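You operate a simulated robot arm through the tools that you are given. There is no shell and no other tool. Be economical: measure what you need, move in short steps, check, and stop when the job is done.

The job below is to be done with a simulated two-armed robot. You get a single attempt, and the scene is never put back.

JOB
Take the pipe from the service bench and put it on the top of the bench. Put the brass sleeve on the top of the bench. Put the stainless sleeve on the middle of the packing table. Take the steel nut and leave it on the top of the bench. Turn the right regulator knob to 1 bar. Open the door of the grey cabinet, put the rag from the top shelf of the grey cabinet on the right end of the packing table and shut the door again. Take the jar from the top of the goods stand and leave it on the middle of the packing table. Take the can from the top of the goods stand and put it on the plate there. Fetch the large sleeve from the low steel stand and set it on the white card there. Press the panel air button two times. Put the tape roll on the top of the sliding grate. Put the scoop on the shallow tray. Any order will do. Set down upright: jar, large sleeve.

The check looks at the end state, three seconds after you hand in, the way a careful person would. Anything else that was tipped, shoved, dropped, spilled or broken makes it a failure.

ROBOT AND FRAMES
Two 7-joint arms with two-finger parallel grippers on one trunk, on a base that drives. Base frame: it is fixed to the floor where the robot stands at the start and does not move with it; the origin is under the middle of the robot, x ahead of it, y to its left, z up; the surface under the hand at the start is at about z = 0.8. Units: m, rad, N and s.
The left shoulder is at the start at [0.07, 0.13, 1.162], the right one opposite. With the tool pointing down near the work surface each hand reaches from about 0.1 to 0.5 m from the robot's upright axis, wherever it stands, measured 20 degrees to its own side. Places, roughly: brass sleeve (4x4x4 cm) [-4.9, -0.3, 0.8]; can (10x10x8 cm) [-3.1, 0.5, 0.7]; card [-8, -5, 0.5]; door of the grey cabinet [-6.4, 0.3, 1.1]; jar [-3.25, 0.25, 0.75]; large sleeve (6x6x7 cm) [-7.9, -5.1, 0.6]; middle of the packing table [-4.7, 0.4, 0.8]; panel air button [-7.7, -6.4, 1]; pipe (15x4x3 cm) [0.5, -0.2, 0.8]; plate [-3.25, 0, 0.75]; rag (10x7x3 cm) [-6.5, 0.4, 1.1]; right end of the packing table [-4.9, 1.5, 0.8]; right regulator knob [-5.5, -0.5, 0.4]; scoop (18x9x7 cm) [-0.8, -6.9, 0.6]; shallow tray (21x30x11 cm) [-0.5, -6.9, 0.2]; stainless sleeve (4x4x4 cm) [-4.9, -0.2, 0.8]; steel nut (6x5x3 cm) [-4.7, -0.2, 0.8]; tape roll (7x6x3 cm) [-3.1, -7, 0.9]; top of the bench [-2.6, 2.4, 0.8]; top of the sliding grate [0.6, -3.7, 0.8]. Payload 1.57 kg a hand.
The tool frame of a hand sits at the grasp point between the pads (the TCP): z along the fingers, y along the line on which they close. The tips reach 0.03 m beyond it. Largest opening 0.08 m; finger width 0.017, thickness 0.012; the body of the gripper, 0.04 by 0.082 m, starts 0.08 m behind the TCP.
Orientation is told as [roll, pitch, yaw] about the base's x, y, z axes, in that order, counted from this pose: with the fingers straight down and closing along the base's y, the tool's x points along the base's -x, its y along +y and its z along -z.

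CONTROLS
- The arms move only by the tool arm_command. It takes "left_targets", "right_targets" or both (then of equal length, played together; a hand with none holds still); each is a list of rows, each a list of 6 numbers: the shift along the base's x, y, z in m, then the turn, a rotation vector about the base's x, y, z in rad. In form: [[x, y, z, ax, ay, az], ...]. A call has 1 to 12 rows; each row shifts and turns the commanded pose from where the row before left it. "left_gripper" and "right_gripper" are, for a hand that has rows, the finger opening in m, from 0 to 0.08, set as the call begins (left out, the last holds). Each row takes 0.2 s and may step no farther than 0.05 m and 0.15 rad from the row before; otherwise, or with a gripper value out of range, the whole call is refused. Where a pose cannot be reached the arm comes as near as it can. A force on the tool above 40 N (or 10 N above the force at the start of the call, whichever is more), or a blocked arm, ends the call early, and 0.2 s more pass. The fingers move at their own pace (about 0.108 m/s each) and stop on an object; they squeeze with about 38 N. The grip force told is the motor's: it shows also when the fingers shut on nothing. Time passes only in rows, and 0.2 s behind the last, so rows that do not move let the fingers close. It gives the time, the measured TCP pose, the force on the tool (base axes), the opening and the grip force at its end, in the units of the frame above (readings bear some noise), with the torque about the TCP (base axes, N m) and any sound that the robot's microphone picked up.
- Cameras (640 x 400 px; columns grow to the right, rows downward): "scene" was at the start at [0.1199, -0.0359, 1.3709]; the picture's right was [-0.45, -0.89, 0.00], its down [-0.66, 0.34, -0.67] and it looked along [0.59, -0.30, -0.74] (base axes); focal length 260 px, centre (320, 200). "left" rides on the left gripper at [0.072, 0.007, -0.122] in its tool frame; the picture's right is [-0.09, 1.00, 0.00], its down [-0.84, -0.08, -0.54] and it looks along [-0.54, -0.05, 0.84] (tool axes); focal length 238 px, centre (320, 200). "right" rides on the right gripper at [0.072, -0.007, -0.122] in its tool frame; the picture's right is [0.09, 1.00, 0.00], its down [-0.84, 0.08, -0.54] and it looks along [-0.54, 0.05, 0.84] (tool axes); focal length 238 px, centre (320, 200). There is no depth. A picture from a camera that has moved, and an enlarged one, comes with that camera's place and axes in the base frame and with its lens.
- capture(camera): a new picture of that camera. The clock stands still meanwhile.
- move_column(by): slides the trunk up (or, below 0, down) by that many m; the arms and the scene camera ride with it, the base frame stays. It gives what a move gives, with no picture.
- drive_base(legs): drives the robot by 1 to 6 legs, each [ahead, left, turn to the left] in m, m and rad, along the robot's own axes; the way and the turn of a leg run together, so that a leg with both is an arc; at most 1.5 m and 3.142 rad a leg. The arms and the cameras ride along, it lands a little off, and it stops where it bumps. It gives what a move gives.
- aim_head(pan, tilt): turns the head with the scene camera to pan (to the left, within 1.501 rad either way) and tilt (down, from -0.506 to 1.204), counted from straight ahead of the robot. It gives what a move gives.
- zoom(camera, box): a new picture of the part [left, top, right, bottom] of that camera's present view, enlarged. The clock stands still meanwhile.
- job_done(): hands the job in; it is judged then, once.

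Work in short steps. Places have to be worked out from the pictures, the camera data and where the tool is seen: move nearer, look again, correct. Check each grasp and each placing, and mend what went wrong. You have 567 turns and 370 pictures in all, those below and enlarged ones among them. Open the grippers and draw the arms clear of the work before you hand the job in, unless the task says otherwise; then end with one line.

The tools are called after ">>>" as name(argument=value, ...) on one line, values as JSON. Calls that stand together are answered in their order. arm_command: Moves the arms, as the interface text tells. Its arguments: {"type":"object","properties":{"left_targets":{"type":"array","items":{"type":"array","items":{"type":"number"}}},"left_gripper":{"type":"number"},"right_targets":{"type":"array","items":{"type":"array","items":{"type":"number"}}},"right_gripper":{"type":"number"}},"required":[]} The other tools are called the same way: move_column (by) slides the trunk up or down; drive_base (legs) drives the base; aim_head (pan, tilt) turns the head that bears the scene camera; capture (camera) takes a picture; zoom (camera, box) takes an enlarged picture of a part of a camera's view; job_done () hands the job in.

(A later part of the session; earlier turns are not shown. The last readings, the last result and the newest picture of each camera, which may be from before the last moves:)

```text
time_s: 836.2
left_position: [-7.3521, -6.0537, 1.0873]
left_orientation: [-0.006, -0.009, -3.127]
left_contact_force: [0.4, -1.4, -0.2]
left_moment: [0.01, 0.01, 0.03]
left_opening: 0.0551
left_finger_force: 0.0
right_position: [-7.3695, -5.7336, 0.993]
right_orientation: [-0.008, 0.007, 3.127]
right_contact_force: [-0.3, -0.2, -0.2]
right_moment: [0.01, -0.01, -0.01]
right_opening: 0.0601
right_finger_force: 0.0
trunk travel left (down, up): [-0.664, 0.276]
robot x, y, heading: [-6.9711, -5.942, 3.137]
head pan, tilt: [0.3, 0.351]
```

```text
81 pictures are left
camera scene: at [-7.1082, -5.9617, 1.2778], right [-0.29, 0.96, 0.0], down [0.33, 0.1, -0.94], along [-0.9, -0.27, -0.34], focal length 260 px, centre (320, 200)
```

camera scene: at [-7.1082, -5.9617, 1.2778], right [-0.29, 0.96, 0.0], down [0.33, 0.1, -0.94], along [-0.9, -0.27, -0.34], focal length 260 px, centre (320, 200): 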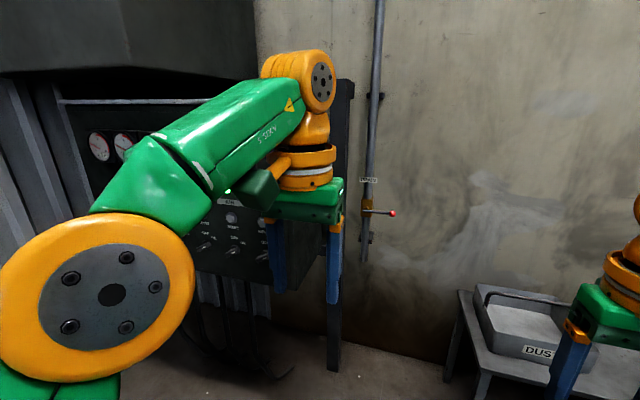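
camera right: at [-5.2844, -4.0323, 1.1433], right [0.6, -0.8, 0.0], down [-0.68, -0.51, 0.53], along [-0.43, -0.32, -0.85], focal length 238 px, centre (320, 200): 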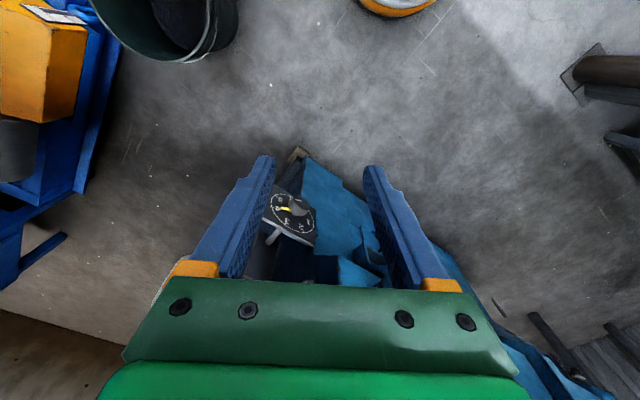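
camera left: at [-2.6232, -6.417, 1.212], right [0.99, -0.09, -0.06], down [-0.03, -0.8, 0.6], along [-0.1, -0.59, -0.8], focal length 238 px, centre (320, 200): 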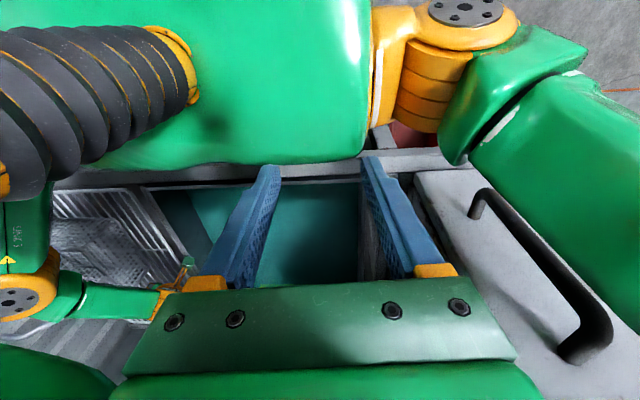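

First the large sleeve: I move ahead a little, then right toward the low stand, and look at it.

>>> drive_base(legs=[[0.2, 0, 0], [0, -0.8, 0]])

>>> aim_head(pan=0.0, tilt=0.75)

>>> capture(camera="scene")

```text
time_s: 841.6
left_position: [-7.544, -5.2658, 1.086]
left_orientation: [-0.009, -0.008, -3.113]
left_contact_force: [0.4, 0.5, 0.9]
left_moment: [0.01, 0.01, 0.0]
left_opening: 0.0551
left_finger_force: 0.1
right_position: [-7.5655, -4.9466, 0.9942]
right_orientation: [-0.007, 0.008, -3.139]
right_contact_force: [0.1, 1.0, -0.2]
right_moment: [-0.01, 0.01, 0.0]
right_opening: 0.0602
right_finger_force: 0.0
trunk travel left (down, up): [-0.664, 0.276]
robot x, y, heading: [-7.1624, -5.1398, -3.131]
head pan, tilt: [0.3, 0.351]
```

```text
time_s: 842.5
left_position: [-7.5442, -5.2654, 1.0871]
left_orientation: [-0.006, -0.008, -3.114]
left_contact_force: [-0.6, -0.6, -0.3]
left_moment: [0.0, 0.03, -0.02]
left_opening: 0.0553
left_finger_force: 0.0
right_position: [-7.5657, -4.9462, 0.9934]
right_orientation: [-0.007, 0.008, -3.139]
right_contact_force: [0.5, -0.7, 0.3]
right_moment: [-0.01, 0.03, -0.05]
right_opening: 0.0601
right_finger_force: 0.0
trunk travel left (down, up): [-0.664, 0.276]
robot x, y, heading: [-7.1629, -5.1413, -3.128]
head pan, tilt: [0.0, 0.75]
```

```text
80 pictures are left
camera scene: at [-7.2951, -5.1415, 1.2422], right [-0.01, 1.0, 0.0], down [0.68, 0.01, -0.73], along [-0.73, -0.01, -0.68], focal length 260 px, centre (320, 200)
```

scene: 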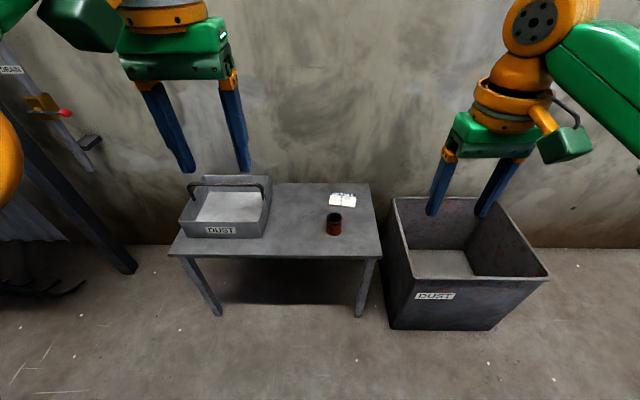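

I see the large (rusty) sleeve and the white card. Zooming.

>>> zoom(camera="scene", box=[270, 165, 400, 265])

```text
4.00 times, centred on (335, 215) of scene
camera zoom: at [-7.2951, -5.1415, 1.2422], right [-0.01, 1.0, 0.0], down [0.68, 0.01, -0.73], along [-0.73, -0.01, -0.68], focal length 1041 px, centre (260, 140)
```

zoom: 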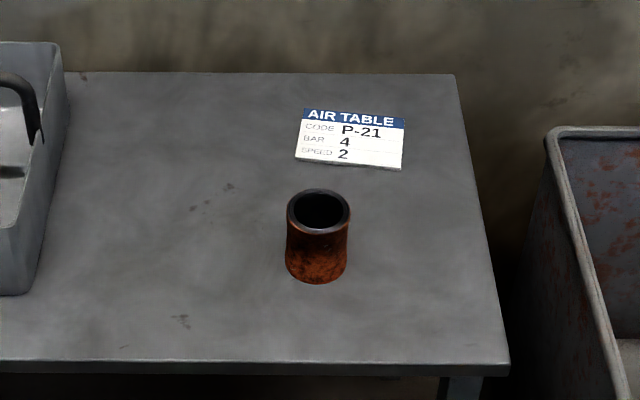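

Sleeve ≈ (-7.88, -5.10), card ≈ (-8.04, -5.064), top z ≈ 0.55. I position the base, lower the trunk and bring the right hand over the sleeve.

>>> drive_base(legs=[[0.3, 0.1, -0.01]])

>>> move_column(by=-0.2)

>>> arm_command(right_targets=[[-0.01, -0.02, 0, 0, 0, 0], [0, -0.02, 0, 0, 0, 0], [0, 0, 0, 0, 0, 0]], right_gripper=0.08)

>>> capture(camera="right")

```text
time_s: 844.6
left_position: [-7.8362, -5.3655, 1.0871]
left_orientation: [-0.005, -0.009, -3.114]
left_contact_force: [0.4, -0.3, 0.3]
left_moment: [-0.02, 0.03, 0.0]
left_opening: 0.0552
left_finger_force: 0.0
right_position: [-7.859, -5.0468, 0.9931]
right_orientation: [-0.007, 0.007, -3.143]
right_contact_force: [0.1, 0.3, -0.2]
right_moment: [-0.03, -0.04, -0.02]
right_opening: 0.0602
right_finger_force: 0.1
trunk travel left (down, up): [-0.664, 0.276]
robot x, y, heading: [-7.4554, -5.2425, -3.131]
head pan, tilt: [0.0, 0.75]
```

```text
time_s: 846.8
left_position: [-7.8372, -5.3667, 0.8875]
left_orientation: [-0.005, -0.008, -3.113]
left_contact_force: [0.9, 0.1, 0.0]
left_moment: [0.02, -0.04, -0.04]
left_opening: 0.055
left_finger_force: 0.0
right_position: [-7.8596, -5.0463, 0.7941]
right_orientation: [-0.007, 0.009, -3.141]
right_contact_force: [0.3, -0.6, 0.1]
right_moment: [-0.04, 0.01, 0.05]
right_opening: 0.0602
right_finger_force: 0.0
trunk travel left (down, up): [-0.464, 0.476]
robot x, y, heading: [-7.4519, -5.2373, -3.137]
head pan, tilt: [0.0, 0.75]
```

```text
time_s: 847.6
left_position: [-7.8378, -5.3667, 0.8872]
left_orientation: [-0.005, -0.009, -3.114]
left_contact_force: [0.1, -0.4, 0.1]
left_moment: [0.0, -0.01, 0.01]
left_opening: 0.0552
left_finger_force: 0.1
right_position: [-7.8488, -5.0681, 0.7884]
right_orientation: [-0.007, 0.008, -3.139]
right_contact_force: [-0.2, -0.1, 0.6]
right_moment: [0.03, 0.02, 0.01]
right_opening: 0.0802
right_finger_force: 0.1
right hand out of reach, approached as far as the arm can: row 1, 2
trunk travel left (down, up): [-0.464, 0.476]
robot x, y, heading: [-7.4533, -5.2386, -3.127]
head pan, tilt: [0.0, 0.75]
```

```text
78 pictures are left
camera right: at [-7.778, -5.0628, 0.9104], right [0.09, -1.0, -0.01], down [-0.84, -0.08, 0.53], along [-0.53, -0.04, -0.85], focal length 238 px, centre (320, 200)
```

right: 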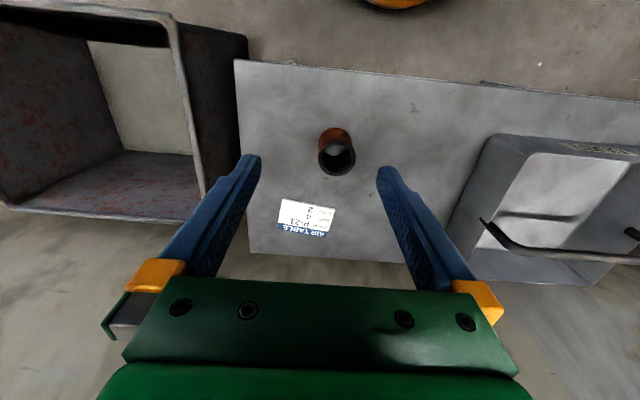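

Sleeve triangulated at (-7.90, -5.097), rim z ≈ 0.596; card at (-8.05, -5.06). I align with the base (5 cm ahead, 3 cm left) and lower with the trunk.

>>> drive_base(legs=[[0.05, 0.03, 0]])

>>> move_column(by=-0.12)

>>> capture(camera="right")

```text
time_s: 848.5
left_position: [-7.888, -5.3969, 0.8865]
left_orientation: [-0.005, -0.006, -3.115]
left_contact_force: [-0.3, 0.8, 0.4]
left_moment: [-0.01, -0.05, 0.01]
left_opening: 0.0547
left_finger_force: 0.0
right_position: [-7.8986, -5.0984, 0.788]
right_orientation: [-0.006, 0.009, -3.14]
right_contact_force: [-0.7, -0.4, 0.6]
right_moment: [-0.02, 0.01, -0.02]
right_opening: 0.08
right_finger_force: 0.0
trunk travel left (down, up): [-0.464, 0.476]
robot x, y, heading: [-7.5041, -5.2733, -3.134]
head pan, tilt: [0.0, 0.75]
```

```text
time_s: 850.0
left_position: [-7.8873, -5.3968, 0.767]
left_orientation: [-0.005, -0.009, -3.116]
left_contact_force: [-0.1, -1.0, 0.0]
left_moment: [-0.02, 0.02, -0.03]
left_opening: 0.0549
left_finger_force: 0.2
right_position: [-7.8977, -5.099, 0.6679]
right_orientation: [-0.008, 0.008, -3.144]
right_contact_force: [0.6, -0.3, -0.6]
right_moment: [0.02, 0.01, -0.05]
right_opening: 0.08
right_finger_force: 0.0
trunk travel left (down, up): [-0.344, 0.596]
robot x, y, heading: [-7.5023, -5.2707, -3.134]
head pan, tilt: [0.0, 0.75]
```

```text
77 pictures are left
camera right: at [-7.8265, -5.0932, 0.7906], right [0.09, -1.0, -0.01], down [-0.84, -0.08, 0.53], along [-0.53, -0.04, -0.85], focal length 238 px, centre (320, 200)
```

right: 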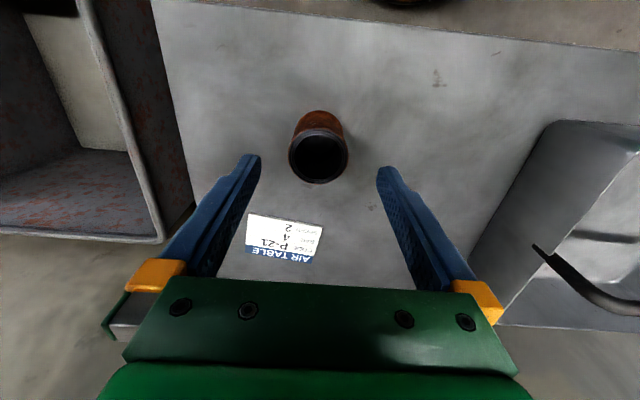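

Aligned. I raise the left hand clear of the dust tray's handle, then lower to the sleeve and grip.

>>> arm_command(left_targets=[[0.02, 0, 0.04, 0, 0, 0], [0.02, 0, 0.04, 0, 0, 0], [0.02, 0, 0.04, 0, 0, 0]], right_targets=[[-0.003, 0.001, 0, 0, 0, 0], [-0.002, 0, 0, 0, 0, 0], [0, 0, 0, 0, 0, 0]])

>>> move_column(by=-0.093)

>>> arm_command(right_targets=[[0, 0, 0, 0, 0, 0], [0, 0, 0, 0, 0, 0], [0, 0, 0, 0, 0, 0]], right_gripper=0.03)

>>> capture(camera="right")

```text
time_s: 850.8
left_position: [-7.806, -5.4069, 0.8096]
left_orientation: [-0.006, -0.01, -3.114]
left_contact_force: [0.1, 0.2, -0.9]
left_moment: [-0.01, -0.01, -0.02]
left_opening: 0.0549
left_finger_force: 0.1
left hand out of reach, approached as far as the arm can: row 1, 2, 3
right_position: [-7.9007, -5.0957, 0.6685]
right_orientation: [-0.007, 0.007, -3.14]
right_contact_force: [-0.2, 0.6, -0.4]
right_moment: [0.01, -0.02, -0.02]
right_opening: 0.0802
right_finger_force: 0.0
trunk travel left (down, up): [-0.344, 0.596]
robot x, y, heading: [-7.5044, -5.2731, -3.134]
head pan, tilt: [0.0, 0.75]
```

```text
time_s: 852.1
left_position: [-7.8061, -5.4065, 0.7172]
left_orientation: [-0.008, -0.008, -3.114]
left_contact_force: [0.7, 1.1, -0.6]
left_moment: [0.01, -0.02, 0.0]
left_opening: 0.0551
left_finger_force: 0.0
right_position: [-7.901, -5.0955, 0.5744]
right_orientation: [-0.006, 0.008, -3.143]
right_contact_force: [-0.3, 0.1, 0.1]
right_moment: [-0.03, -0.01, 0.01]
right_opening: 0.0798
right_finger_force: 0.0
trunk travel left (down, up): [-0.251, 0.689]
robot x, y, heading: [-7.5029, -5.2703, -3.133]
head pan, tilt: [0.0, 0.75]
```

```text
time_s: 852.9
left_position: [-7.8063, -5.4071, 0.7162]
left_orientation: [-0.007, -0.008, -3.113]
left_contact_force: [0.7, 0.1, -0.3]
left_moment: [0.0, 0.02, 0.01]
left_opening: 0.0549
left_finger_force: 0.1
right_position: [-7.9003, -5.0966, 0.5742]
right_orientation: [-0.008, 0.007, -3.14]
right_contact_force: [-0.9, -3.4, 1.3]
right_moment: [-0.31, 0.03, -0.04]
right_opening: 0.053
right_finger_force: 38.0
trunk travel left (down, up): [-0.251, 0.689]
robot x, y, heading: [-7.5039, -5.2726, -3.136]
head pan, tilt: [0.0, 0.75]
```

```text
76 pictures are left
camera right: at [-7.8288, -5.0908, 0.6973], right [0.09, -1.0, -0.01], down [-0.84, -0.08, 0.54], along [-0.53, -0.04, -0.84], focal length 238 px, centre (320, 200)
```

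right: 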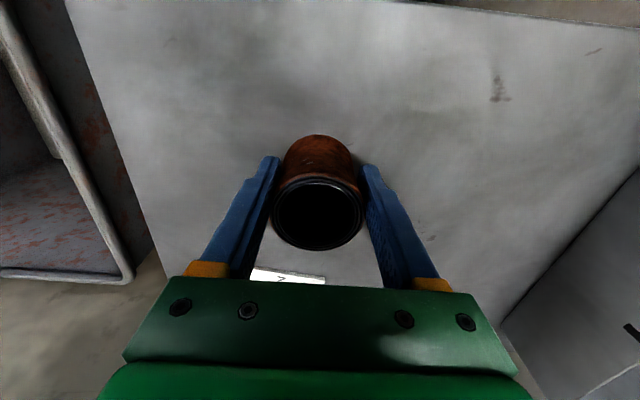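

Gripped (53 mm). I lift, raise the trunk for better reach, and drive 0.11 m ahead and 4 cm right toward the card.

>>> move_column(by=0.16)

>>> drive_base(legs=[[0.11, -0.038, 0]])

>>> arm_command(right_targets=[[-0.02, 0, -0.02, 0, 0, 0], [-0.02, 0, -0.02, 0, 0, 0], [0, 0, -0.02, 0, 0, 0], [0, 0, 0, 0, 0, 0]])

>>> capture(camera="right")

>>> zoom(camera="scene", box=[260, 120, 460, 280])

```text
time_s: 854.7
left_position: [-7.8078, -5.4056, 0.8758]
left_orientation: [-0.005, -0.008, -3.115]
left_contact_force: [-0.3, 0.0, -0.2]
left_moment: [-0.02, 0.0, 0.01]
left_opening: 0.0551
left_finger_force: 0.1
right_position: [-7.9015, -5.0956, 0.7342]
right_orientation: [-0.005, 0.007, -3.143]
right_contact_force: [-0.7, 0.3, -5.8]
right_moment: [-0.01, -0.06, 0.02]
right_opening: 0.0528
right_finger_force: 37.7
trunk travel left (down, up): [-0.411, 0.529]
robot x, y, heading: [-7.4999, -5.2704, -3.129]
head pan, tilt: [0.0, 0.75]
```

```text
time_s: 856.0
left_position: [-7.9175, -5.367, 0.8754]
left_orientation: [-0.005, -0.009, -3.114]
left_contact_force: [-0.5, 0.4, -0.1]
left_moment: [-0.02, -0.05, -0.01]
left_opening: 0.0548
left_finger_force: 0.1
right_position: [-8.0081, -5.0579, 0.7336]
right_orientation: [-0.005, 0.01, 3.14]
right_contact_force: [0.0, 0.8, -5.1]
right_moment: [-0.03, -0.05, 0.02]
right_opening: 0.053
right_finger_force: 37.5
trunk travel left (down, up): [-0.411, 0.529]
robot x, y, heading: [-7.6139, -5.2284, -3.135]
head pan, tilt: [0.0, 0.75]
```

```text
time_s: 857.0
left_position: [-7.9164, -5.3689, 0.8761]
left_orientation: [-0.005, -0.009, -3.115]
left_contact_force: [-0.1, 0.9, 0.7]
left_moment: [-0.04, -0.01, 0.0]
left_opening: 0.0548
left_finger_force: 0.3
right_position: [-8.0283, -5.051, 0.6834]
right_orientation: [-0.006, 0.009, 3.14]
right_contact_force: [-0.2, 0.1, -6.2]
right_moment: [-0.01, -0.05, 0.05]
right_opening: 0.0527
right_finger_force: 37.6
right hand out of reach, approached as far as the arm can: row 1, 2
trunk travel left (down, up): [-0.411, 0.529]
robot x, y, heading: [-7.6142, -5.2349, -3.133]
head pan, tilt: [0.0, 0.75]
```

```text
75 pictures are left
camera right: at [-7.9567, -5.0466, 0.8057], right [0.09, -1.0, -0.01], down [-0.84, -0.08, 0.53], along [-0.53, -0.04, -0.85], focal length 238 px, centre (320, 200)
```

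right: 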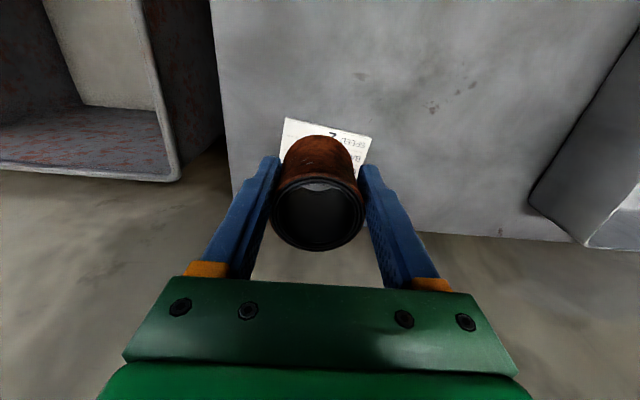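

```text
2.50 times, centred on (360, 200) of scene
camera zoom: at [-7.7475, -5.2361, 0.989], right [-0.01, 1.0, 0.0], down [0.68, 0.01, -0.73], along [-0.73, -0.01, -0.68], focal length 651 px, centre (220, 200)
```

zoom: 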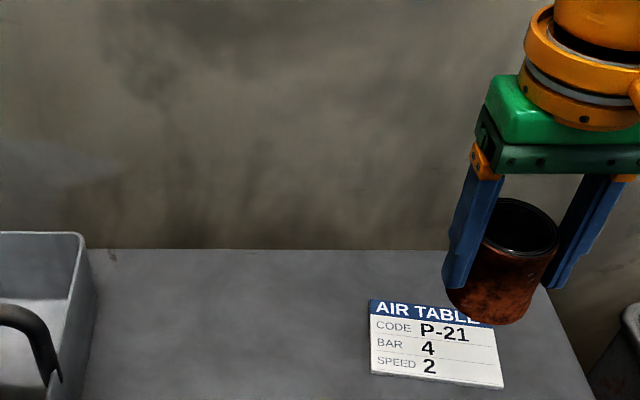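

The sleeve is over the near edge of the card; the card's centre is (-8.065, -5.057). I drive 3.5 cm further ahead and lower.

>>> drive_base(legs=[[0.036, 0.004, 0]])

>>> move_column(by=-0.08)

>>> capture(camera="right")

```text
time_s: 857.8
left_position: [-7.9553, -5.373, 0.8767]
left_orientation: [-0.004, -0.009, -3.118]
left_contact_force: [1.1, -0.9, 0.0]
left_moment: [-0.01, -0.02, 0.02]
left_opening: 0.0551
left_finger_force: 0.0
right_position: [-8.0642, -5.056, 0.6834]
right_orientation: [-0.004, 0.011, 3.141]
right_contact_force: [-0.8, -0.9, -5.1]
right_moment: [-0.03, -0.08, 0.01]
right_opening: 0.0531
right_finger_force: 37.9
trunk travel left (down, up): [-0.411, 0.529]
robot x, y, heading: [-7.6476, -5.24, -3.139]
head pan, tilt: [0.0, 0.75]
```

```text
time_s: 859.0
left_position: [-7.9544, -5.3722, 0.7969]
left_orientation: [-0.006, -0.01, -3.117]
left_contact_force: [-0.3, -0.4, 0.6]
left_moment: [0.05, 0.0, 0.02]
left_opening: 0.0548
left_finger_force: 0.0
right_position: [-8.0646, -5.0554, 0.6041]
right_orientation: [-0.005, 0.008, 3.14]
right_contact_force: [0.8, 0.3, -5.3]
right_moment: [0.0, -0.02, 0.02]
right_opening: 0.0529
right_finger_force: 38.0
trunk travel left (down, up): [-0.331, 0.609]
robot x, y, heading: [-7.6505, -5.2403, -3.135]
head pan, tilt: [0.0, 0.75]
```

```text
73 pictures are left
camera right: at [-7.9933, -5.0506, 0.726], right [0.09, -1.0, -0.01], down [-0.84, -0.08, 0.53], along [-0.53, -0.04, -0.85], focal length 238 px, centre (320, 200)
```

right: 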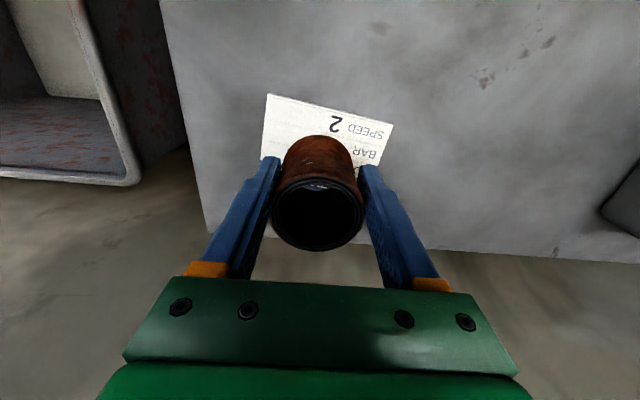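

Well centred on the card. I lower the last 3 cm gently.

>>> move_column(by=-0.022)

>>> move_column(by=-0.005)

>>> move_column(by=-0.004)

```text
time_s: 859.7
left_position: [-7.9536, -5.3733, 0.7747]
left_orientation: [-0.005, -0.009, -3.118]
left_contact_force: [0.5, 0.2, -0.6]
left_moment: [0.0, 0.0, -0.04]
left_opening: 0.055
left_finger_force: 0.0
right_position: [-8.0651, -5.0555, 0.5811]
right_orientation: [-0.006, 0.008, 3.14]
right_contact_force: [0.1, -0.7, -5.7]
right_moment: [-0.01, -0.03, -0.01]
right_opening: 0.0531
right_finger_force: 37.8
trunk travel left (down, up): [-0.309, 0.631]
robot x, y, heading: [-7.6497, -5.242, -3.138]
head pan, tilt: [0.0, 0.75]
```

```text
time_s: 860.2
left_position: [-7.9504, -5.3728, 0.7713]
left_orientation: [-0.009, -0.012, -3.118]
left_contact_force: [0.5, 0.6, -0.6]
left_moment: [-0.01, 0.04, 0.03]
left_opening: 0.0549
left_finger_force: 0.1
right_position: [-8.0639, -5.056, 0.5802]
right_orientation: [-0.005, 0.0, 3.14]
right_contact_force: [-9.7, 5.9, 27.0]
right_moment: [-0.15, 0.31, -0.17]
right_opening: 0.0528
right_finger_force: 37.4
trunk travel left (down, up): [-0.304, 0.636]
robot x, y, heading: [-7.6496, -5.2432, -3.13]
head pan, tilt: [0.0, 0.75]
```

```text
time_s: 860.7
left_position: [-7.9493, -5.3747, 0.7675]
left_orientation: [-0.01, -0.014, -3.118]
left_contact_force: [-0.4, -0.3, -0.6]
left_moment: [0.0, -0.04, 0.04]
left_opening: 0.0553
left_finger_force: 0.0
right_position: [-8.0622, -5.0583, 0.5772]
right_orientation: [-0.008, 0.001, 3.14]
right_contact_force: [-1.1, 2.1, 30.5]
right_moment: [-0.58, 0.27, -0.05]
right_opening: 0.0521
right_finger_force: 38.2
trunk travel left (down, up): [-0.3, 0.64]
robot x, y, heading: [-7.6529, -5.2414, -3.136]
head pan, tilt: [0.0, 0.75]
```

Contact. I ease up 3 mm, open and rise with the trunk, then check.

>>> move_column(by=0.003)

>>> arm_command(right_targets=[[0, 0, 0, 0, 0, 0], [0, 0, 0, 0, 0, 0], [0, 0, 0, 0, 0, 0]], right_gripper=0.08)

>>> move_column(by=0.2)

>>> capture(camera="right")

```text
time_s: 861.3
left_position: [-7.9504, -5.3735, 0.7693]
left_orientation: [-0.007, -0.013, -3.117]
left_contact_force: [0.0, -0.3, -0.2]
left_moment: [0.01, 0.01, 0.0]
left_opening: 0.0548
left_finger_force: 0.0
right_position: [-8.0615, -5.0578, 0.5761]
right_orientation: [-0.009, 0.008, 3.143]
right_contact_force: [5.2, -3.5, 8.0]
right_moment: [-0.42, -0.03, 0.16]
right_opening: 0.0528
right_finger_force: 38.0
trunk travel left (down, up): [-0.303, 0.637]
robot x, y, heading: [-7.6506, -5.239, -3.136]
head pan, tilt: [0.0, 0.75]
```

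```text
time_s: 862.1
left_position: [-7.954, -5.3731, 0.7687]
left_orientation: [-0.01, -0.01, -3.117]
left_contact_force: [0.3, 0.0, -0.5]
left_moment: [-0.02, 0.0, 0.01]
left_opening: 0.0552
left_finger_force: 0.1
right_position: [-8.0634, -5.0557, 0.5755]
right_orientation: [-0.006, 0.008, 3.138]
right_contact_force: [-0.1, 0.5, -0.6]
right_moment: [-0.05, 0.02, 0.0]
right_opening: 0.0802
right_finger_force: 0.1
trunk travel left (down, up): [-0.303, 0.637]
robot x, y, heading: [-7.651, -5.2406, -3.132]
head pan, tilt: [0.0, 0.75]
```

```text
time_s: 864.2
left_position: [-7.9531, -5.372, 0.9692]
left_orientation: [-0.007, -0.008, -3.118]
left_contact_force: [0.3, -0.6, 0.0]
left_moment: [0.01, 0.02, -0.05]
left_opening: 0.0549
left_finger_force: 0.1
right_position: [-8.0638, -5.0557, 0.7761]
right_orientation: [-0.007, 0.008, 3.141]
right_contact_force: [0.4, -0.7, -0.2]
right_moment: [-0.01, 0.03, 0.0]
right_opening: 0.08
right_finger_force: 0.2
trunk travel left (down, up): [-0.503, 0.437]
robot x, y, heading: [-7.6502, -5.2413, -3.134]
head pan, tilt: [0.0, 0.75]
```

```text
72 pictures are left
camera right: at [-7.9929, -5.0508, 0.8984], right [0.09, -1.0, -0.01], down [-0.84, -0.08, 0.53], along [-0.53, -0.04, -0.85], focal length 238 px, centre (320, 200)
```

right: 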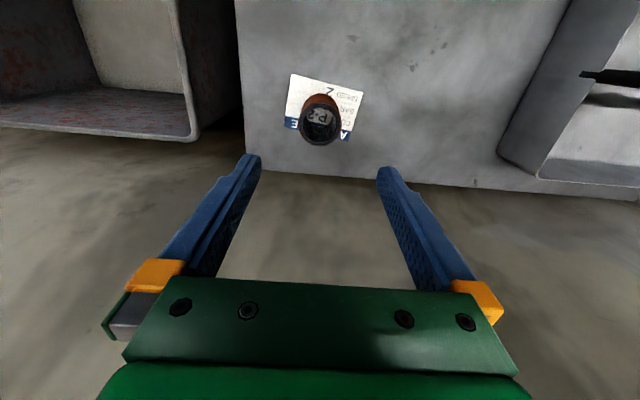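

The large sleeve stands upright on the card. Now the panel: I back off, raise the trunk, and go left to about (-7.3, -6.2).

>>> drive_base(legs=[[-0.4, 0, 0]])

>>> move_column(by=0.22)

>>> drive_base(legs=[[0, 0.85, 0]])

>>> aim_head(pan=0.25, tilt=0.3)

>>> capture(camera="scene")

```text
time_s: 866.7
left_position: [-7.5626, -5.3677, 0.9699]
left_orientation: [-0.007, -0.008, -3.129]
left_contact_force: [-0.4, 0.4, -0.3]
left_moment: [-0.02, 0.0, -0.04]
left_opening: 0.0552
left_finger_force: 0.2
right_position: [-7.6696, -5.0507, 0.7758]
right_orientation: [-0.007, 0.008, 3.129]
right_contact_force: [0.5, 0.0, -0.4]
right_moment: [-0.01, 0.03, 0.01]
right_opening: 0.0797
right_finger_force: 0.0
trunk travel left (down, up): [-0.503, 0.437]
robot x, y, heading: [-7.2543, -5.239, 3.138]
head pan, tilt: [0.0, 0.75]
```

```text
time_s: 869.0
left_position: [-7.5621, -5.3688, 1.189]
left_orientation: [-0.007, -0.007, -3.126]
left_contact_force: [-0.1, -0.3, -0.3]
left_moment: [-0.01, -0.04, -0.02]
left_opening: 0.0551
left_finger_force: 0.1
right_position: [-7.6692, -5.052, 0.9951]
right_orientation: [-0.006, 0.009, 3.13]
right_contact_force: [-0.1, 0.3, 0.1]
right_moment: [0.0, -0.01, -0.03]
right_opening: 0.0801
right_finger_force: 0.1
trunk travel left (down, up): [-0.723, 0.217]
robot x, y, heading: [-7.2576, -5.2371, 3.137]
head pan, tilt: [0.0, 0.75]
```

```text
time_s: 873.4
left_position: [-7.561, -6.1897, 1.1889]
left_orientation: [-0.006, -0.009, -3.12]
left_contact_force: [0.1, 0.0, -0.6]
left_moment: [-0.02, 0.01, 0.02]
left_opening: 0.0551
left_finger_force: 0.0
right_position: [-7.6718, -5.8734, 0.9961]
right_orientation: [-0.005, 0.009, 3.135]
right_contact_force: [0.7, 0.0, -0.7]
right_moment: [0.04, -0.01, 0.01]
right_opening: 0.0799
right_finger_force: 0.0
trunk travel left (down, up): [-0.723, 0.217]
robot x, y, heading: [-7.2559, -6.0619, -3.143]
head pan, tilt: [0.0, 0.75]
```

```text
time_s: 874.3
left_position: [-7.5626, -6.1903, 1.1897]
left_orientation: [-0.007, -0.01, -3.122]
left_contact_force: [-0.2, 0.2, 0.0]
left_moment: [0.01, -0.04, 0.0]
left_opening: 0.0549
left_finger_force: 0.1
right_position: [-7.6703, -5.8741, 0.9955]
right_orientation: [-0.007, 0.009, 3.136]
right_contact_force: [0.0, -0.3, -0.5]
right_moment: [0.02, -0.03, 0.0]
right_opening: 0.0801
right_finger_force: 0.1
trunk travel left (down, up): [-0.723, 0.217]
robot x, y, heading: [-7.2579, -6.0529, -3.143]
head pan, tilt: [0.25, 0.3]
```

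```text
71 pictures are left
camera scene: at [-7.3985, -6.0826, 1.3414], right [-0.25, 0.97, 0.0], down [0.29, 0.07, -0.95], along [-0.93, -0.24, -0.3], focal length 260 px, centre (320, 200)
```

scene: 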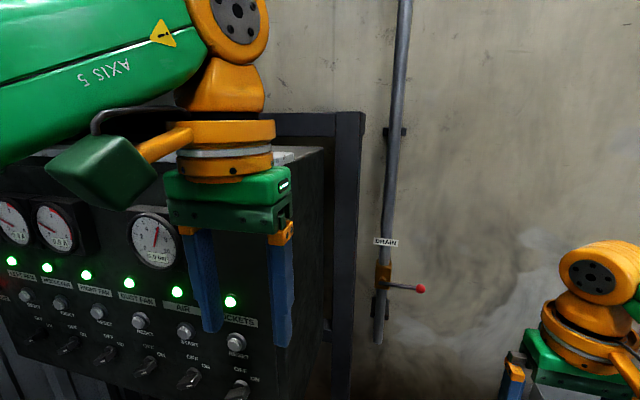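

I zoom in on the panel labels around the "AIR" column.

>>> zoom(camera="scene", box=[60, 240, 260, 400])

```text
2.50 times, centred on (160, 320) of scene
camera zoom: at [-7.3985, -6.0826, 1.3414], right [-0.25, 0.97, 0.0], down [0.29, 0.07, -0.95], along [-0.93, -0.24, -0.3], focal length 651 px, centre (720, -100)
```

zoom: 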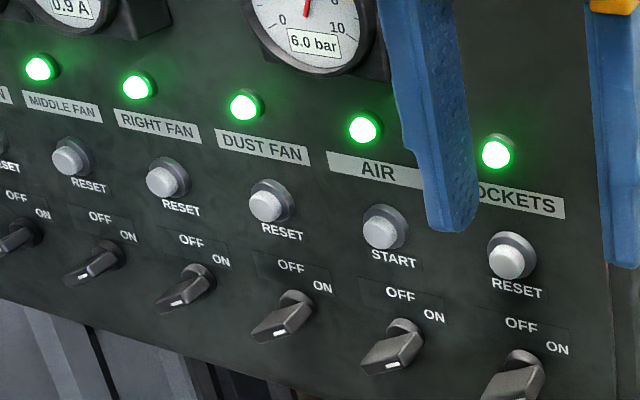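

The AIR column's START button is the one to press. I back 0.12 m, go 0.15 m left, close the left gripper and pitch it to point at the panel.

>>> drive_base(legs=[[-0.14, 0.15, 0]])

>>> arm_command(left_targets=[[-0.02, 0, 0, 0, 0, 0], [-0.03, 0, 0, 0, 0.14, 0], [-0.03, 0, -0.01, 0, 0.14, 0], [-0.02, 0, -0.02, 0, 0.14, 0], [-0.01, 0, -0.02, 0, 0.14, 0], [0, 0, -0.02, 0, 0.14, 0], [0, 0, -0.02, 0, 0.14, 0], [0, 0, -0.02, 0, 0.14, 0], [0, 0, -0.02, 0, 0.14, 0], [0, 0, -0.01, 0, 0.14, 0], [0, 0, 0, 0, 0, 0]], left_gripper=0.0)

>>> capture(camera="left")

>>> capture(camera="scene")

```text
time_s: 875.9
left_position: [-7.4251, -6.3353, 1.1884]
left_orientation: [-0.007, -0.007, -3.128]
left_contact_force: [0.1, 0.5, 0.1]
left_moment: [-0.01, -0.02, 0.03]
left_opening: 0.0552
left_finger_force: 0.0
right_position: [-7.5315, -6.0182, 0.9946]
right_orientation: [-0.004, 0.01, 3.128]
right_contact_force: [0.4, 0.1, -0.9]
right_moment: [-0.02, 0.01, 0.03]
right_opening: 0.08
right_finger_force: 0.0
trunk travel left (down, up): [-0.723, 0.217]
robot x, y, heading: [-7.1196, -6.2075, 3.14]
head pan, tilt: [0.25, 0.3]
```

```text
time_s: 878.3
left_position: [-7.5513, -6.3308, 1.0477]
left_orientation: [-0.054, -1.268, -3.092]
left_contact_force: [0.4, -0.6, -0.5]
left_moment: [0.05, -0.03, -0.03]
left_opening: 0.0001
left_finger_force: 20.7
left hand out of reach, approached as far as the arm can: row 1, 10
right_position: [-7.5295, -6.0187, 0.9955]
right_orientation: [-0.007, 0.009, 3.127]
right_contact_force: [-0.1, 0.1, 0.6]
right_moment: [-0.02, 0.01, 0.0]
right_opening: 0.0801
right_finger_force: 0.0
trunk travel left (down, up): [-0.723, 0.217]
robot x, y, heading: [-7.1169, -6.2076, 3.139]
head pan, tilt: [0.25, 0.3]
```

```text
69 pictures are left
camera left: at [-7.4152, -6.3363, 1.0166], right [-0.03, -1.0, 0.07], down [0.27, 0.06, 0.96], along [-0.96, 0.05, 0.27], focal length 238 px, centre (320, 200)
```

left: 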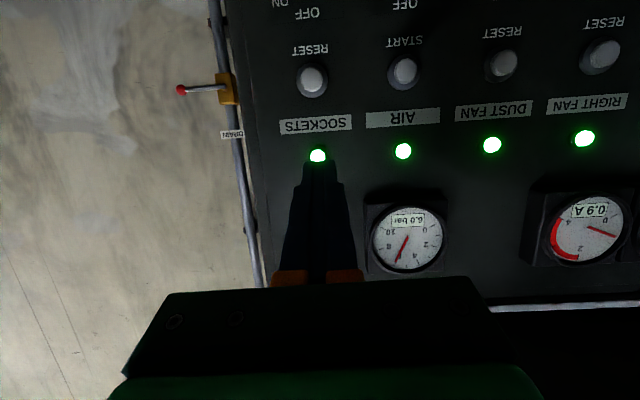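

```text
68 pictures are left
camera scene: at [-7.2592, -6.2297, 1.3415], right [-0.24, 0.97, 0.0], down [0.29, 0.07, -0.96], along [-0.93, -0.23, -0.3], focal length 260 px, centre (320, 200)
```

scene: 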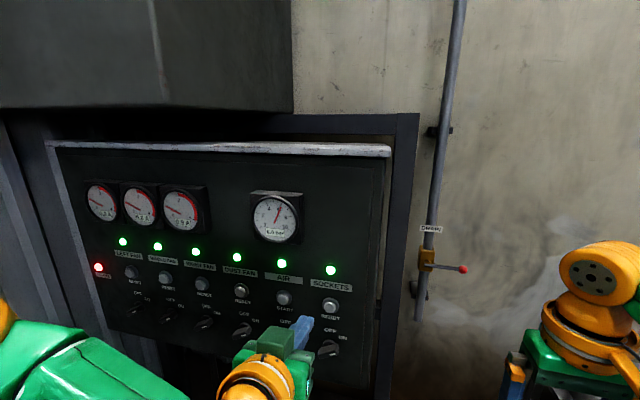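

The START button is triangulated at (-7.7175, -6.426, 0.9565). I lower the trunk 8 cm and shift left 9.4 cm so the closed fingertips point at it.

>>> move_column(by=-0.082)

>>> drive_base(legs=[[0.05, 0.095, 0]])

>>> capture(camera="left")

```text
time_s: 879.5
left_position: [-7.5514, -6.3308, 0.9678]
left_orientation: [-0.054, -1.268, -3.093]
left_contact_force: [0.2, -0.2, -0.2]
left_moment: [0.03, -0.01, -0.01]
left_opening: 0.0
left_finger_force: 21.4
right_position: [-7.53, -6.0199, 0.9138]
right_orientation: [-0.007, 0.008, 3.127]
right_contact_force: [0.3, -0.8, 0.4]
right_moment: [0.02, 0.01, 0.0]
right_opening: 0.0802
right_finger_force: 0.1
trunk travel left (down, up): [-0.641, 0.299]
robot x, y, heading: [-7.1189, -6.2072, 3.138]
head pan, tilt: [0.25, 0.3]
```

```text
time_s: 880.7
left_position: [-7.6017, -6.4237, 0.9676]
left_orientation: [-0.049, -1.271, -3.096]
left_contact_force: [0.1, -0.2, 0.5]
left_moment: [0.01, 0.01, 0.03]
left_opening: 0.0002
left_finger_force: 21.4
right_position: [-7.581, -6.113, 0.9146]
right_orientation: [-0.006, 0.009, 3.129]
right_contact_force: [-0.1, 0.7, -1.2]
right_moment: [-0.01, 0.03, 0.01]
right_opening: 0.0801
right_finger_force: 0.1
trunk travel left (down, up): [-0.641, 0.299]
robot x, y, heading: [-7.1732, -6.3017, 3.14]
head pan, tilt: [0.25, 0.3]
```

```text
67 pictures are left
camera left: at [-7.4665, -6.4297, 0.9351], right [-0.03, -1.0, 0.07], down [0.27, 0.06, 0.96], along [-0.96, 0.05, 0.27], focal length 238 px, centre (320, 200)
```

left: 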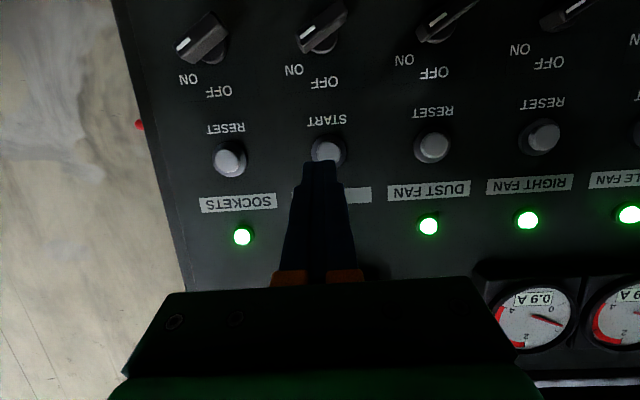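

The fingertip lines up with START within 5 mm. I correct slightly, drive 6 cm ahead and then press with small arm rows.

>>> drive_base(legs=[[0.06, 0.004, 0]])

>>> arm_command(left_targets=[[-0.005, 0, -0.002, 0, 0, 0], [-0.005, 0, 0, 0, 0, 0], [0, 0, 0, 0, 0, 0]])

>>> capture(camera="left")

```text
time_s: 881.6
left_position: [-7.6601, -6.4274, 0.9701]
left_orientation: [-0.049, -1.269, -3.093]
left_contact_force: [-0.1, -0.8, 0.7]
left_moment: [0.01, -0.02, 0.02]
left_opening: 0.0
left_finger_force: 20.9
right_position: [-7.638, -6.1164, 0.9153]
right_orientation: [-0.007, 0.006, 3.129]
right_contact_force: [-0.1, 0.9, 0.4]
right_moment: [-0.03, 0.0, -0.02]
right_opening: 0.0799
right_finger_force: 0.0
trunk travel left (down, up): [-0.641, 0.299]
robot x, y, heading: [-7.2292, -6.3075, 3.143]
head pan, tilt: [0.25, 0.3]
```

```text
time_s: 882.4
left_position: [-7.6709, -6.4288, 0.965]
left_orientation: [-0.052, -1.268, -3.095]
left_contact_force: [0.3, 0.3, -0.4]
left_moment: [0.0, -0.03, -0.03]
left_opening: 0.0
left_finger_force: 21.3
right_position: [-7.6399, -6.1172, 0.9133]
right_orientation: [-0.006, 0.007, 3.127]
right_contact_force: [-0.1, 0.2, -0.6]
right_moment: [0.0, 0.02, 0.03]
right_opening: 0.0801
right_finger_force: 0.0
trunk travel left (down, up): [-0.641, 0.299]
robot x, y, heading: [-7.2308, -6.3036, 3.14]
head pan, tilt: [0.25, 0.3]
```

```text
66 pictures are left
camera left: at [-7.5353, -6.4348, 0.9342], right [-0.03, -1.0, 0.07], down [0.27, 0.06, 0.96], along [-0.96, 0.05, 0.27], focal length 238 px, centre (320, 200)
```

left: 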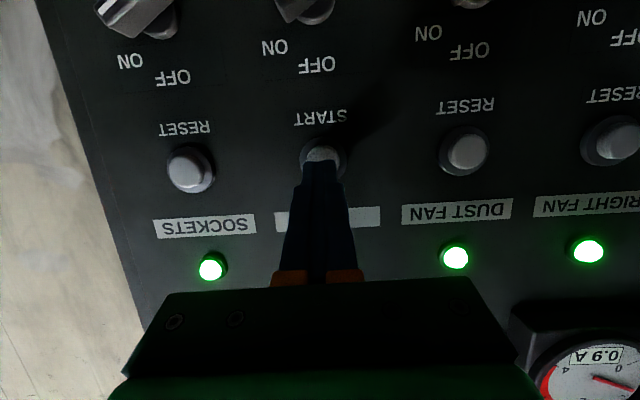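

The fingertip is right in front of START. I press: forward in 4 mm rows, with the force watched.

>>> arm_command(left_targets=[[-0.004, 0, 0, 0, 0, 0], [-0.004, 0, 0, 0, 0, 0], [-0.004, 0, 0, 0, 0, 0], [0, 0, 0, 0, 0, 0]])

```text
time_s: 883.4
left_position: [-7.6818, -6.4292, 0.9671]
left_orientation: [-0.052, -1.268, -3.096]
left_contact_force: [-0.4, -0.6, -0.8]
left_moment: [-0.02, 0.03, -0.01]
left_opening: 0.0
left_finger_force: 21.5
right_position: [-7.6404, -6.117, 0.9136]
right_orientation: [-0.007, 0.01, 3.127]
right_contact_force: [-0.3, 0.4, 0.1]
right_moment: [0.0, -0.01, 0.01]
right_opening: 0.08
right_finger_force: 0.0
trunk travel left (down, up): [-0.641, 0.299]
robot x, y, heading: [-7.2295, -6.3025, 3.141]
head pan, tilt: [0.25, 0.3]
```

>>> arm_command(left_targets=[[-0.004, 0, 0, 0, 0, 0], [-0.004, 0, 0, 0, 0, 0], [0, 0, 0, 0, 0, 0]])

>>> capture(camera="left")

```text
time_s: 884.2
left_position: [-7.6886, -6.4288, 0.9669]
left_orientation: [-0.052, -1.271, -3.095]
left_contact_force: [6.9, 0.2, -1.9]
left_moment: [0.0, -0.09, 0.01]
left_opening: 0.0003
left_finger_force: 21.7
right_position: [-7.6373, -6.1176, 0.9154]
right_orientation: [-0.006, 0.005, 3.128]
right_contact_force: [-0.4, -0.6, 0.4]
right_moment: [0.04, -0.03, -0.03]
right_opening: 0.08
right_finger_force: 0.0
trunk travel left (down, up): [-0.641, 0.299]
robot x, y, heading: [-7.2282, -6.3034, 3.136]
head pan, tilt: [0.25, 0.3]
heard: click
```

```text
65 pictures are left
camera left: at [-7.5531, -6.4343, 0.9336], right [-0.03, -1.0, 0.07], down [0.27, 0.06, 0.96], along [-0.96, 0.05, 0.27], focal length 238 px, centre (320, 200)
```

left: 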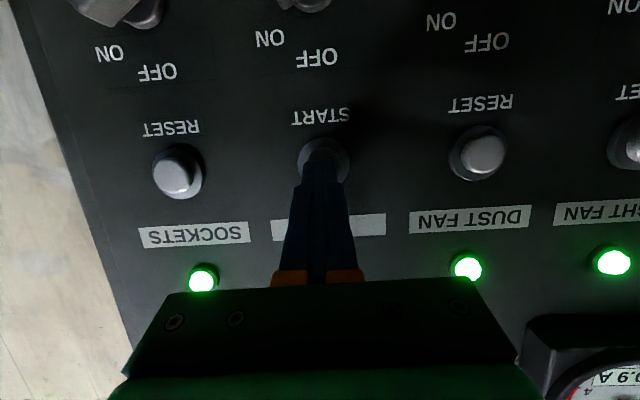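

Click heard – first press. I retract 1.5 cm and press a second time.

>>> arm_command(left_targets=[[0.006, 0, 0, 0, 0, 0], [0.006, 0, 0, 0, 0, 0], [0.004, 0, 0, 0, 0, 0], [0, 0, 0, 0, 0, 0], [0, 0, 0, 0, 0, 0]])

>>> arm_command(left_targets=[[-0.005, 0, 0, 0, 0, 0], [-0.005, 0, 0, 0, 0, 0], [-0.004, 0, 0, 0, 0, 0], [-0.003, 0, 0, 0, 0, 0], [0, 0, 0, 0, 0, 0]])

```text
time_s: 885.4
left_position: [-7.6764, -6.4293, 0.9656]
left_orientation: [-0.052, -1.269, -3.093]
left_contact_force: [-0.2, 0.5, -0.1]
left_moment: [0.01, 0.0, 0.01]
left_opening: 0.0001
left_finger_force: 21.4
right_position: [-7.6402, -6.1162, 0.9136]
right_orientation: [-0.007, 0.009, 3.128]
right_contact_force: [-0.9, 0.5, -0.7]
right_moment: [0.02, 0.02, 0.03]
right_opening: 0.0799
right_finger_force: 0.0
trunk travel left (down, up): [-0.641, 0.299]
robot x, y, heading: [-7.2299, -6.3049, 3.14]
head pan, tilt: [0.25, 0.3]
```

```text
time_s: 886.6
left_position: [-7.6888, -6.4273, 0.9662]
left_orientation: [-0.052, -1.271, -3.09]
left_contact_force: [8.6, -1.3, -3.1]
left_moment: [-0.06, -0.1, 0.02]
left_opening: 0.0
left_finger_force: 21.6
right_position: [-7.6391, -6.1179, 0.9148]
right_orientation: [-0.008, 0.006, 3.127]
right_contact_force: [1.0, 0.8, 0.5]
right_moment: [-0.03, -0.03, 0.01]
right_opening: 0.0798
right_finger_force: 0.1
trunk travel left (down, up): [-0.641, 0.299]
robot x, y, heading: [-7.2286, -6.3034, 3.135]
head pan, tilt: [0.25, 0.3]
heard: click
```

Second click heard – two presses done. I retract, back the base off and fold the left hand.

>>> arm_command(left_targets=[[0.01, 0, 0, 0, 0, 0], [0.02, 0, 0, 0, 0, 0], [0.02, 0, 0, 0, 0, 0]])

>>> drive_base(legs=[[-0.25, -0.25, 0]])

>>> arm_command(left_targets=[[0.01, 0, 0.01, 0, -0.14, 0], [0.02, 0, 0.01, 0, -0.14, 0], [0.02, 0, 0.02, 0, -0.14, 0], [0.02, 0, 0.02, 0, -0.14, 0], [0.01, 0, 0.02, 0, -0.14, 0], [0.0, 0, 0.02, 0, -0.14, 0], [0.0, 0, 0.02, 0, -0.14, 0], [0, 0, 0, 0, -0.14, 0], [0, 0, 0, 0, -0.14, 0]])

>>> capture(camera="scene")

```text
time_s: 887.4
left_position: [-7.6587, -6.4202, 0.9692]
left_orientation: [-0.049, -1.269, -3.095]
left_contact_force: [-0.4, 0.6, -0.1]
left_moment: [-0.01, 0.0, 0.0]
left_opening: 0.0
left_finger_force: 22.2
left hand out of reach, approached as far as the arm can: row 3
right_position: [-7.6409, -6.1168, 0.9133]
right_orientation: [-0.006, 0.006, 3.128]
right_contact_force: [-0.4, 0.5, -0.3]
right_moment: [-0.02, 0.01, -0.01]
right_opening: 0.08
right_finger_force: 0.0
trunk travel left (down, up): [-0.641, 0.299]
robot x, y, heading: [-7.2266, -6.3021, 3.135]
head pan, tilt: [0.25, 0.3]
```

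```text
time_s: 889.7
left_position: [-7.4109, -6.172, 0.9682]
left_orientation: [-0.053, -1.267, -3.094]
left_contact_force: [-0.3, 0.5, -0.8]
left_moment: [0.0, 0.01, 0.01]
left_opening: 0.0
left_finger_force: 21.2
right_position: [-7.3926, -5.8681, 0.9148]
right_orientation: [-0.007, 0.01, 3.126]
right_contact_force: [-0.5, -0.1, 0.1]
right_moment: [-0.03, 0.0, 0.03]
right_opening: 0.0798
right_finger_force: 0.0
trunk travel left (down, up): [-0.641, 0.299]
robot x, y, heading: [-6.9761, -6.0587, 3.136]
head pan, tilt: [0.25, 0.3]
```

```text
time_s: 891.7
left_position: [-7.328, -6.1686, 1.0843]
left_orientation: [0.001, -0.018, -3.133]
left_contact_force: [0.3, 0.1, 0.6]
left_moment: [-0.01, 0.02, -0.01]
left_opening: 0.0
left_finger_force: 21.1
left hand out of reach, approached as far as the arm can: row 9
right_position: [-7.3923, -5.8666, 0.9135]
right_orientation: [-0.005, 0.009, 3.126]
right_contact_force: [0.9, 0.4, 1.4]
right_moment: [-0.01, 0.0, 0.0]
right_opening: 0.0799
right_finger_force: 0.0
trunk travel left (down, up): [-0.641, 0.299]
robot x, y, heading: [-6.9824, -6.0573, 3.134]
head pan, tilt: [0.25, 0.3]
```

```text
64 pictures are left
camera scene: at [-7.1224, -6.0781, 1.2595], right [-0.24, 0.97, 0.0], down [0.29, 0.07, -0.96], along [-0.93, -0.23, -0.3], focal length 260 px, centre (320, 200)
```

scene: 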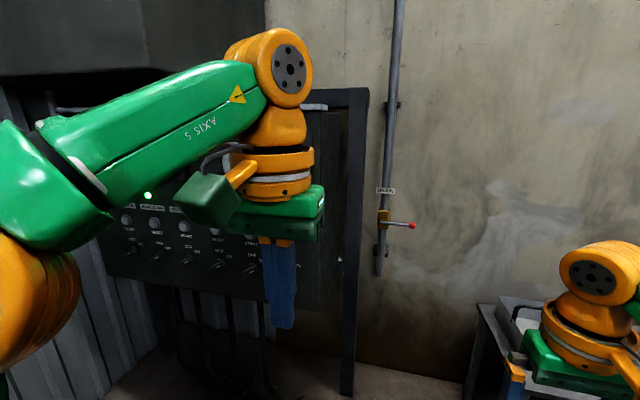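

Next the stainless sleeve. I go back the same way: east along y ≈ -5.95, turn to face -y, then backwards up the corridor.

>>> drive_base(legs=[[0, -0.11, 0.005], [-0.95, 0, 0], [-0.93, 0, 0]])

>>> drive_base(legs=[[0, 0, 1.572]])

```text
time_s: 901.8
left_position: [-5.4826, -6.0655, 1.0836]
left_orientation: [-0.001, -0.014, -3.105]
left_contact_force: [-0.1, -0.4, 0.4]
left_moment: [0.0, 0.02, 0.04]
left_opening: 0.0
left_finger_force: 21.6
right_position: [-5.5545, -5.7651, 0.9141]
right_orientation: [-0.009, 0.009, -3.13]
right_contact_force: [0.2, -1.2, 0.0]
right_moment: [0.02, 0.02, 0.01]
right_opening: 0.0799
right_finger_force: 0.1
trunk travel left (down, up): [-0.641, 0.299]
robot x, y, heading: [-5.1367, -5.9487, -3.122]
head pan, tilt: [0.25, 0.3]
```

```text
time_s: 905.9
left_position: [-5.0229, -6.2886, 1.0833]
left_orientation: [0.0, -0.016, -1.552]
left_contact_force: [0.9, 0.3, 0.1]
left_moment: [0.01, -0.01, 0.0]
left_opening: 0.0
left_finger_force: 21.8
right_position: [-5.3242, -6.3551, 0.9143]
right_orientation: [-0.008, 0.009, -1.579]
right_contact_force: [0.3, 1.2, 0.2]
right_moment: [-0.02, -0.03, 0.01]
right_opening: 0.0799
right_finger_force: 0.1
trunk travel left (down, up): [-0.641, 0.299]
robot x, y, heading: [-5.1377, -5.9385, -1.567]
head pan, tilt: [0.25, 0.3]
```

Aligned; I shift 3.5 cm left and back up the corridor.

>>> drive_base(legs=[[0, 0.035, -0.004], [-0.7, 0, 0]])

>>> drive_base(legs=[[-0.7, 0, 0], [-0.6, 0, 0]])

```text
time_s: 910.2
left_position: [-4.9868, -5.5957, 1.0833]
left_orientation: [-0.001, -0.015, -1.528]
left_contact_force: [0.0, 0.4, 0.5]
left_moment: [0.0, -0.03, 0.0]
left_opening: 0.0
left_finger_force: 21.7
right_position: [-5.2867, -5.6683, 0.9145]
right_orientation: [-0.008, 0.008, -1.554]
right_contact_force: [0.7, -0.1, 0.1]
right_moment: [0.01, 0.01, 0.01]
right_opening: 0.0799
right_finger_force: 0.1
trunk travel left (down, up): [-0.641, 0.299]
robot x, y, heading: [-5.112, -5.2509, -1.543]
head pan, tilt: [0.25, 0.3]
```

```text
time_s: 917.1
left_position: [-5.023, -4.2736, 1.0821]
left_orientation: [0.0, -0.016, -1.543]
left_contact_force: [-0.7, -0.5, -0.1]
left_moment: [-0.03, -0.03, 0.01]
left_opening: 0.0001
left_finger_force: 21.8
right_position: [-5.3237, -4.3439, 0.912]
right_orientation: [-0.006, 0.01, -1.567]
right_contact_force: [0.1, 0.4, 0.8]
right_moment: [0.01, -0.01, -0.01]
right_opening: 0.0799
right_finger_force: 0.0
trunk travel left (down, up): [-0.641, 0.299]
robot x, y, heading: [-5.1398, -3.9271, -1.557]
head pan, tilt: [0.25, 0.3]
```

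Clear. Now east and north round the goods stand to the packing table's front side.

>>> drive_base(legs=[[-0.1, 0, 0], [0, 1.5, 0], [0, 1.5, 0], [0, 0.2, 0], [0, 0, 3.128]])

>>> drive_base(legs=[[1.5, 0, 0], [1.5, 0, 0], [1.5, 0, 0], [0.65, 0, 0], [0, 0, 1.571]])

>>> aim_head(pan=0, tilt=0.35)

>>> capture(camera="scene")

```text
time_s: 940.9
left_position: [-2.068, -3.364, 1.0831]
left_orientation: [-0.001, -0.015, 1.65]
left_contact_force: [-0.9, 0.5, 0.2]
left_moment: [-0.02, -0.01, -0.02]
left_opening: 0.0
left_finger_force: 21.2
right_position: [-1.7684, -3.278, 0.9142]
right_orientation: [-0.007, 0.009, 1.623]
right_contact_force: [-0.1, 0.7, -0.2]
right_moment: [-0.02, 0.0, -0.02]
right_opening: 0.0803
right_finger_force: 0.0
trunk travel left (down, up): [-0.641, 0.299]
robot x, y, heading: [-1.9297, -3.6999, 1.632]
head pan, tilt: [0.25, 0.3]
```

```text
time_s: 969.9
left_position: [-2.5169, 1.3857, 1.0824]
left_orientation: [0.0, -0.017, -3.096]
left_contact_force: [0.2, 0.9, 0.7]
left_moment: [0.03, 0.03, -0.01]
left_opening: 0.0
left_finger_force: 20.8
right_position: [-2.5919, 1.6862, 0.9148]
right_orientation: [-0.007, 0.01, -3.121]
right_contact_force: [0.2, 0.7, 0.0]
right_moment: [0.03, 0.03, 0.0]
right_opening: 0.08
right_finger_force: 0.0
trunk travel left (down, up): [-0.641, 0.299]
robot x, y, heading: [-2.1761, 1.5141, -3.115]
head pan, tilt: [0.25, 0.3]
```

```text
time_s: 970.6
left_position: [-2.5166, 1.385, 1.0847]
left_orientation: [0.0, -0.015, -3.094]
left_contact_force: [-0.3, 0.2, -0.5]
left_moment: [0.01, 0.0, -0.01]
left_opening: 0.0
left_finger_force: 21.0
right_position: [-2.5911, 1.6861, 0.9144]
right_orientation: [-0.007, 0.009, -3.122]
right_contact_force: [0.0, 1.0, 0.1]
right_moment: [-0.01, 0.04, 0.0]
right_opening: 0.0801
right_finger_force: 0.1
trunk travel left (down, up): [-0.641, 0.299]
robot x, y, heading: [-2.172, 1.5151, -3.111]
head pan, tilt: [0.0, 0.351]
```

```text
63 pictures are left
camera scene: at [-2.3172, 1.5078, 1.2548], right [-0.03, 1.0, 0.0], down [0.34, 0.01, -0.94], along [-0.94, -0.03, -0.34], focal length 260 px, centre (320, 200)
```

scene: 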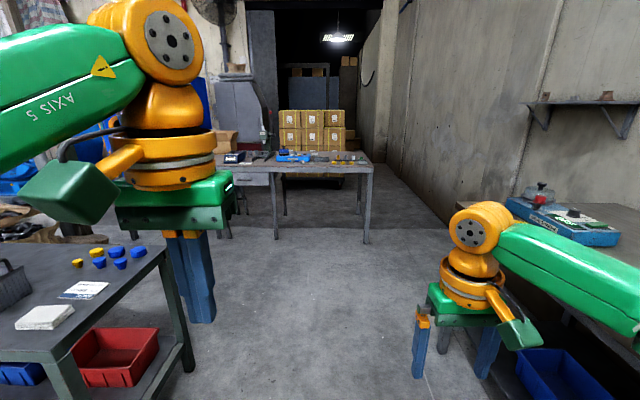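

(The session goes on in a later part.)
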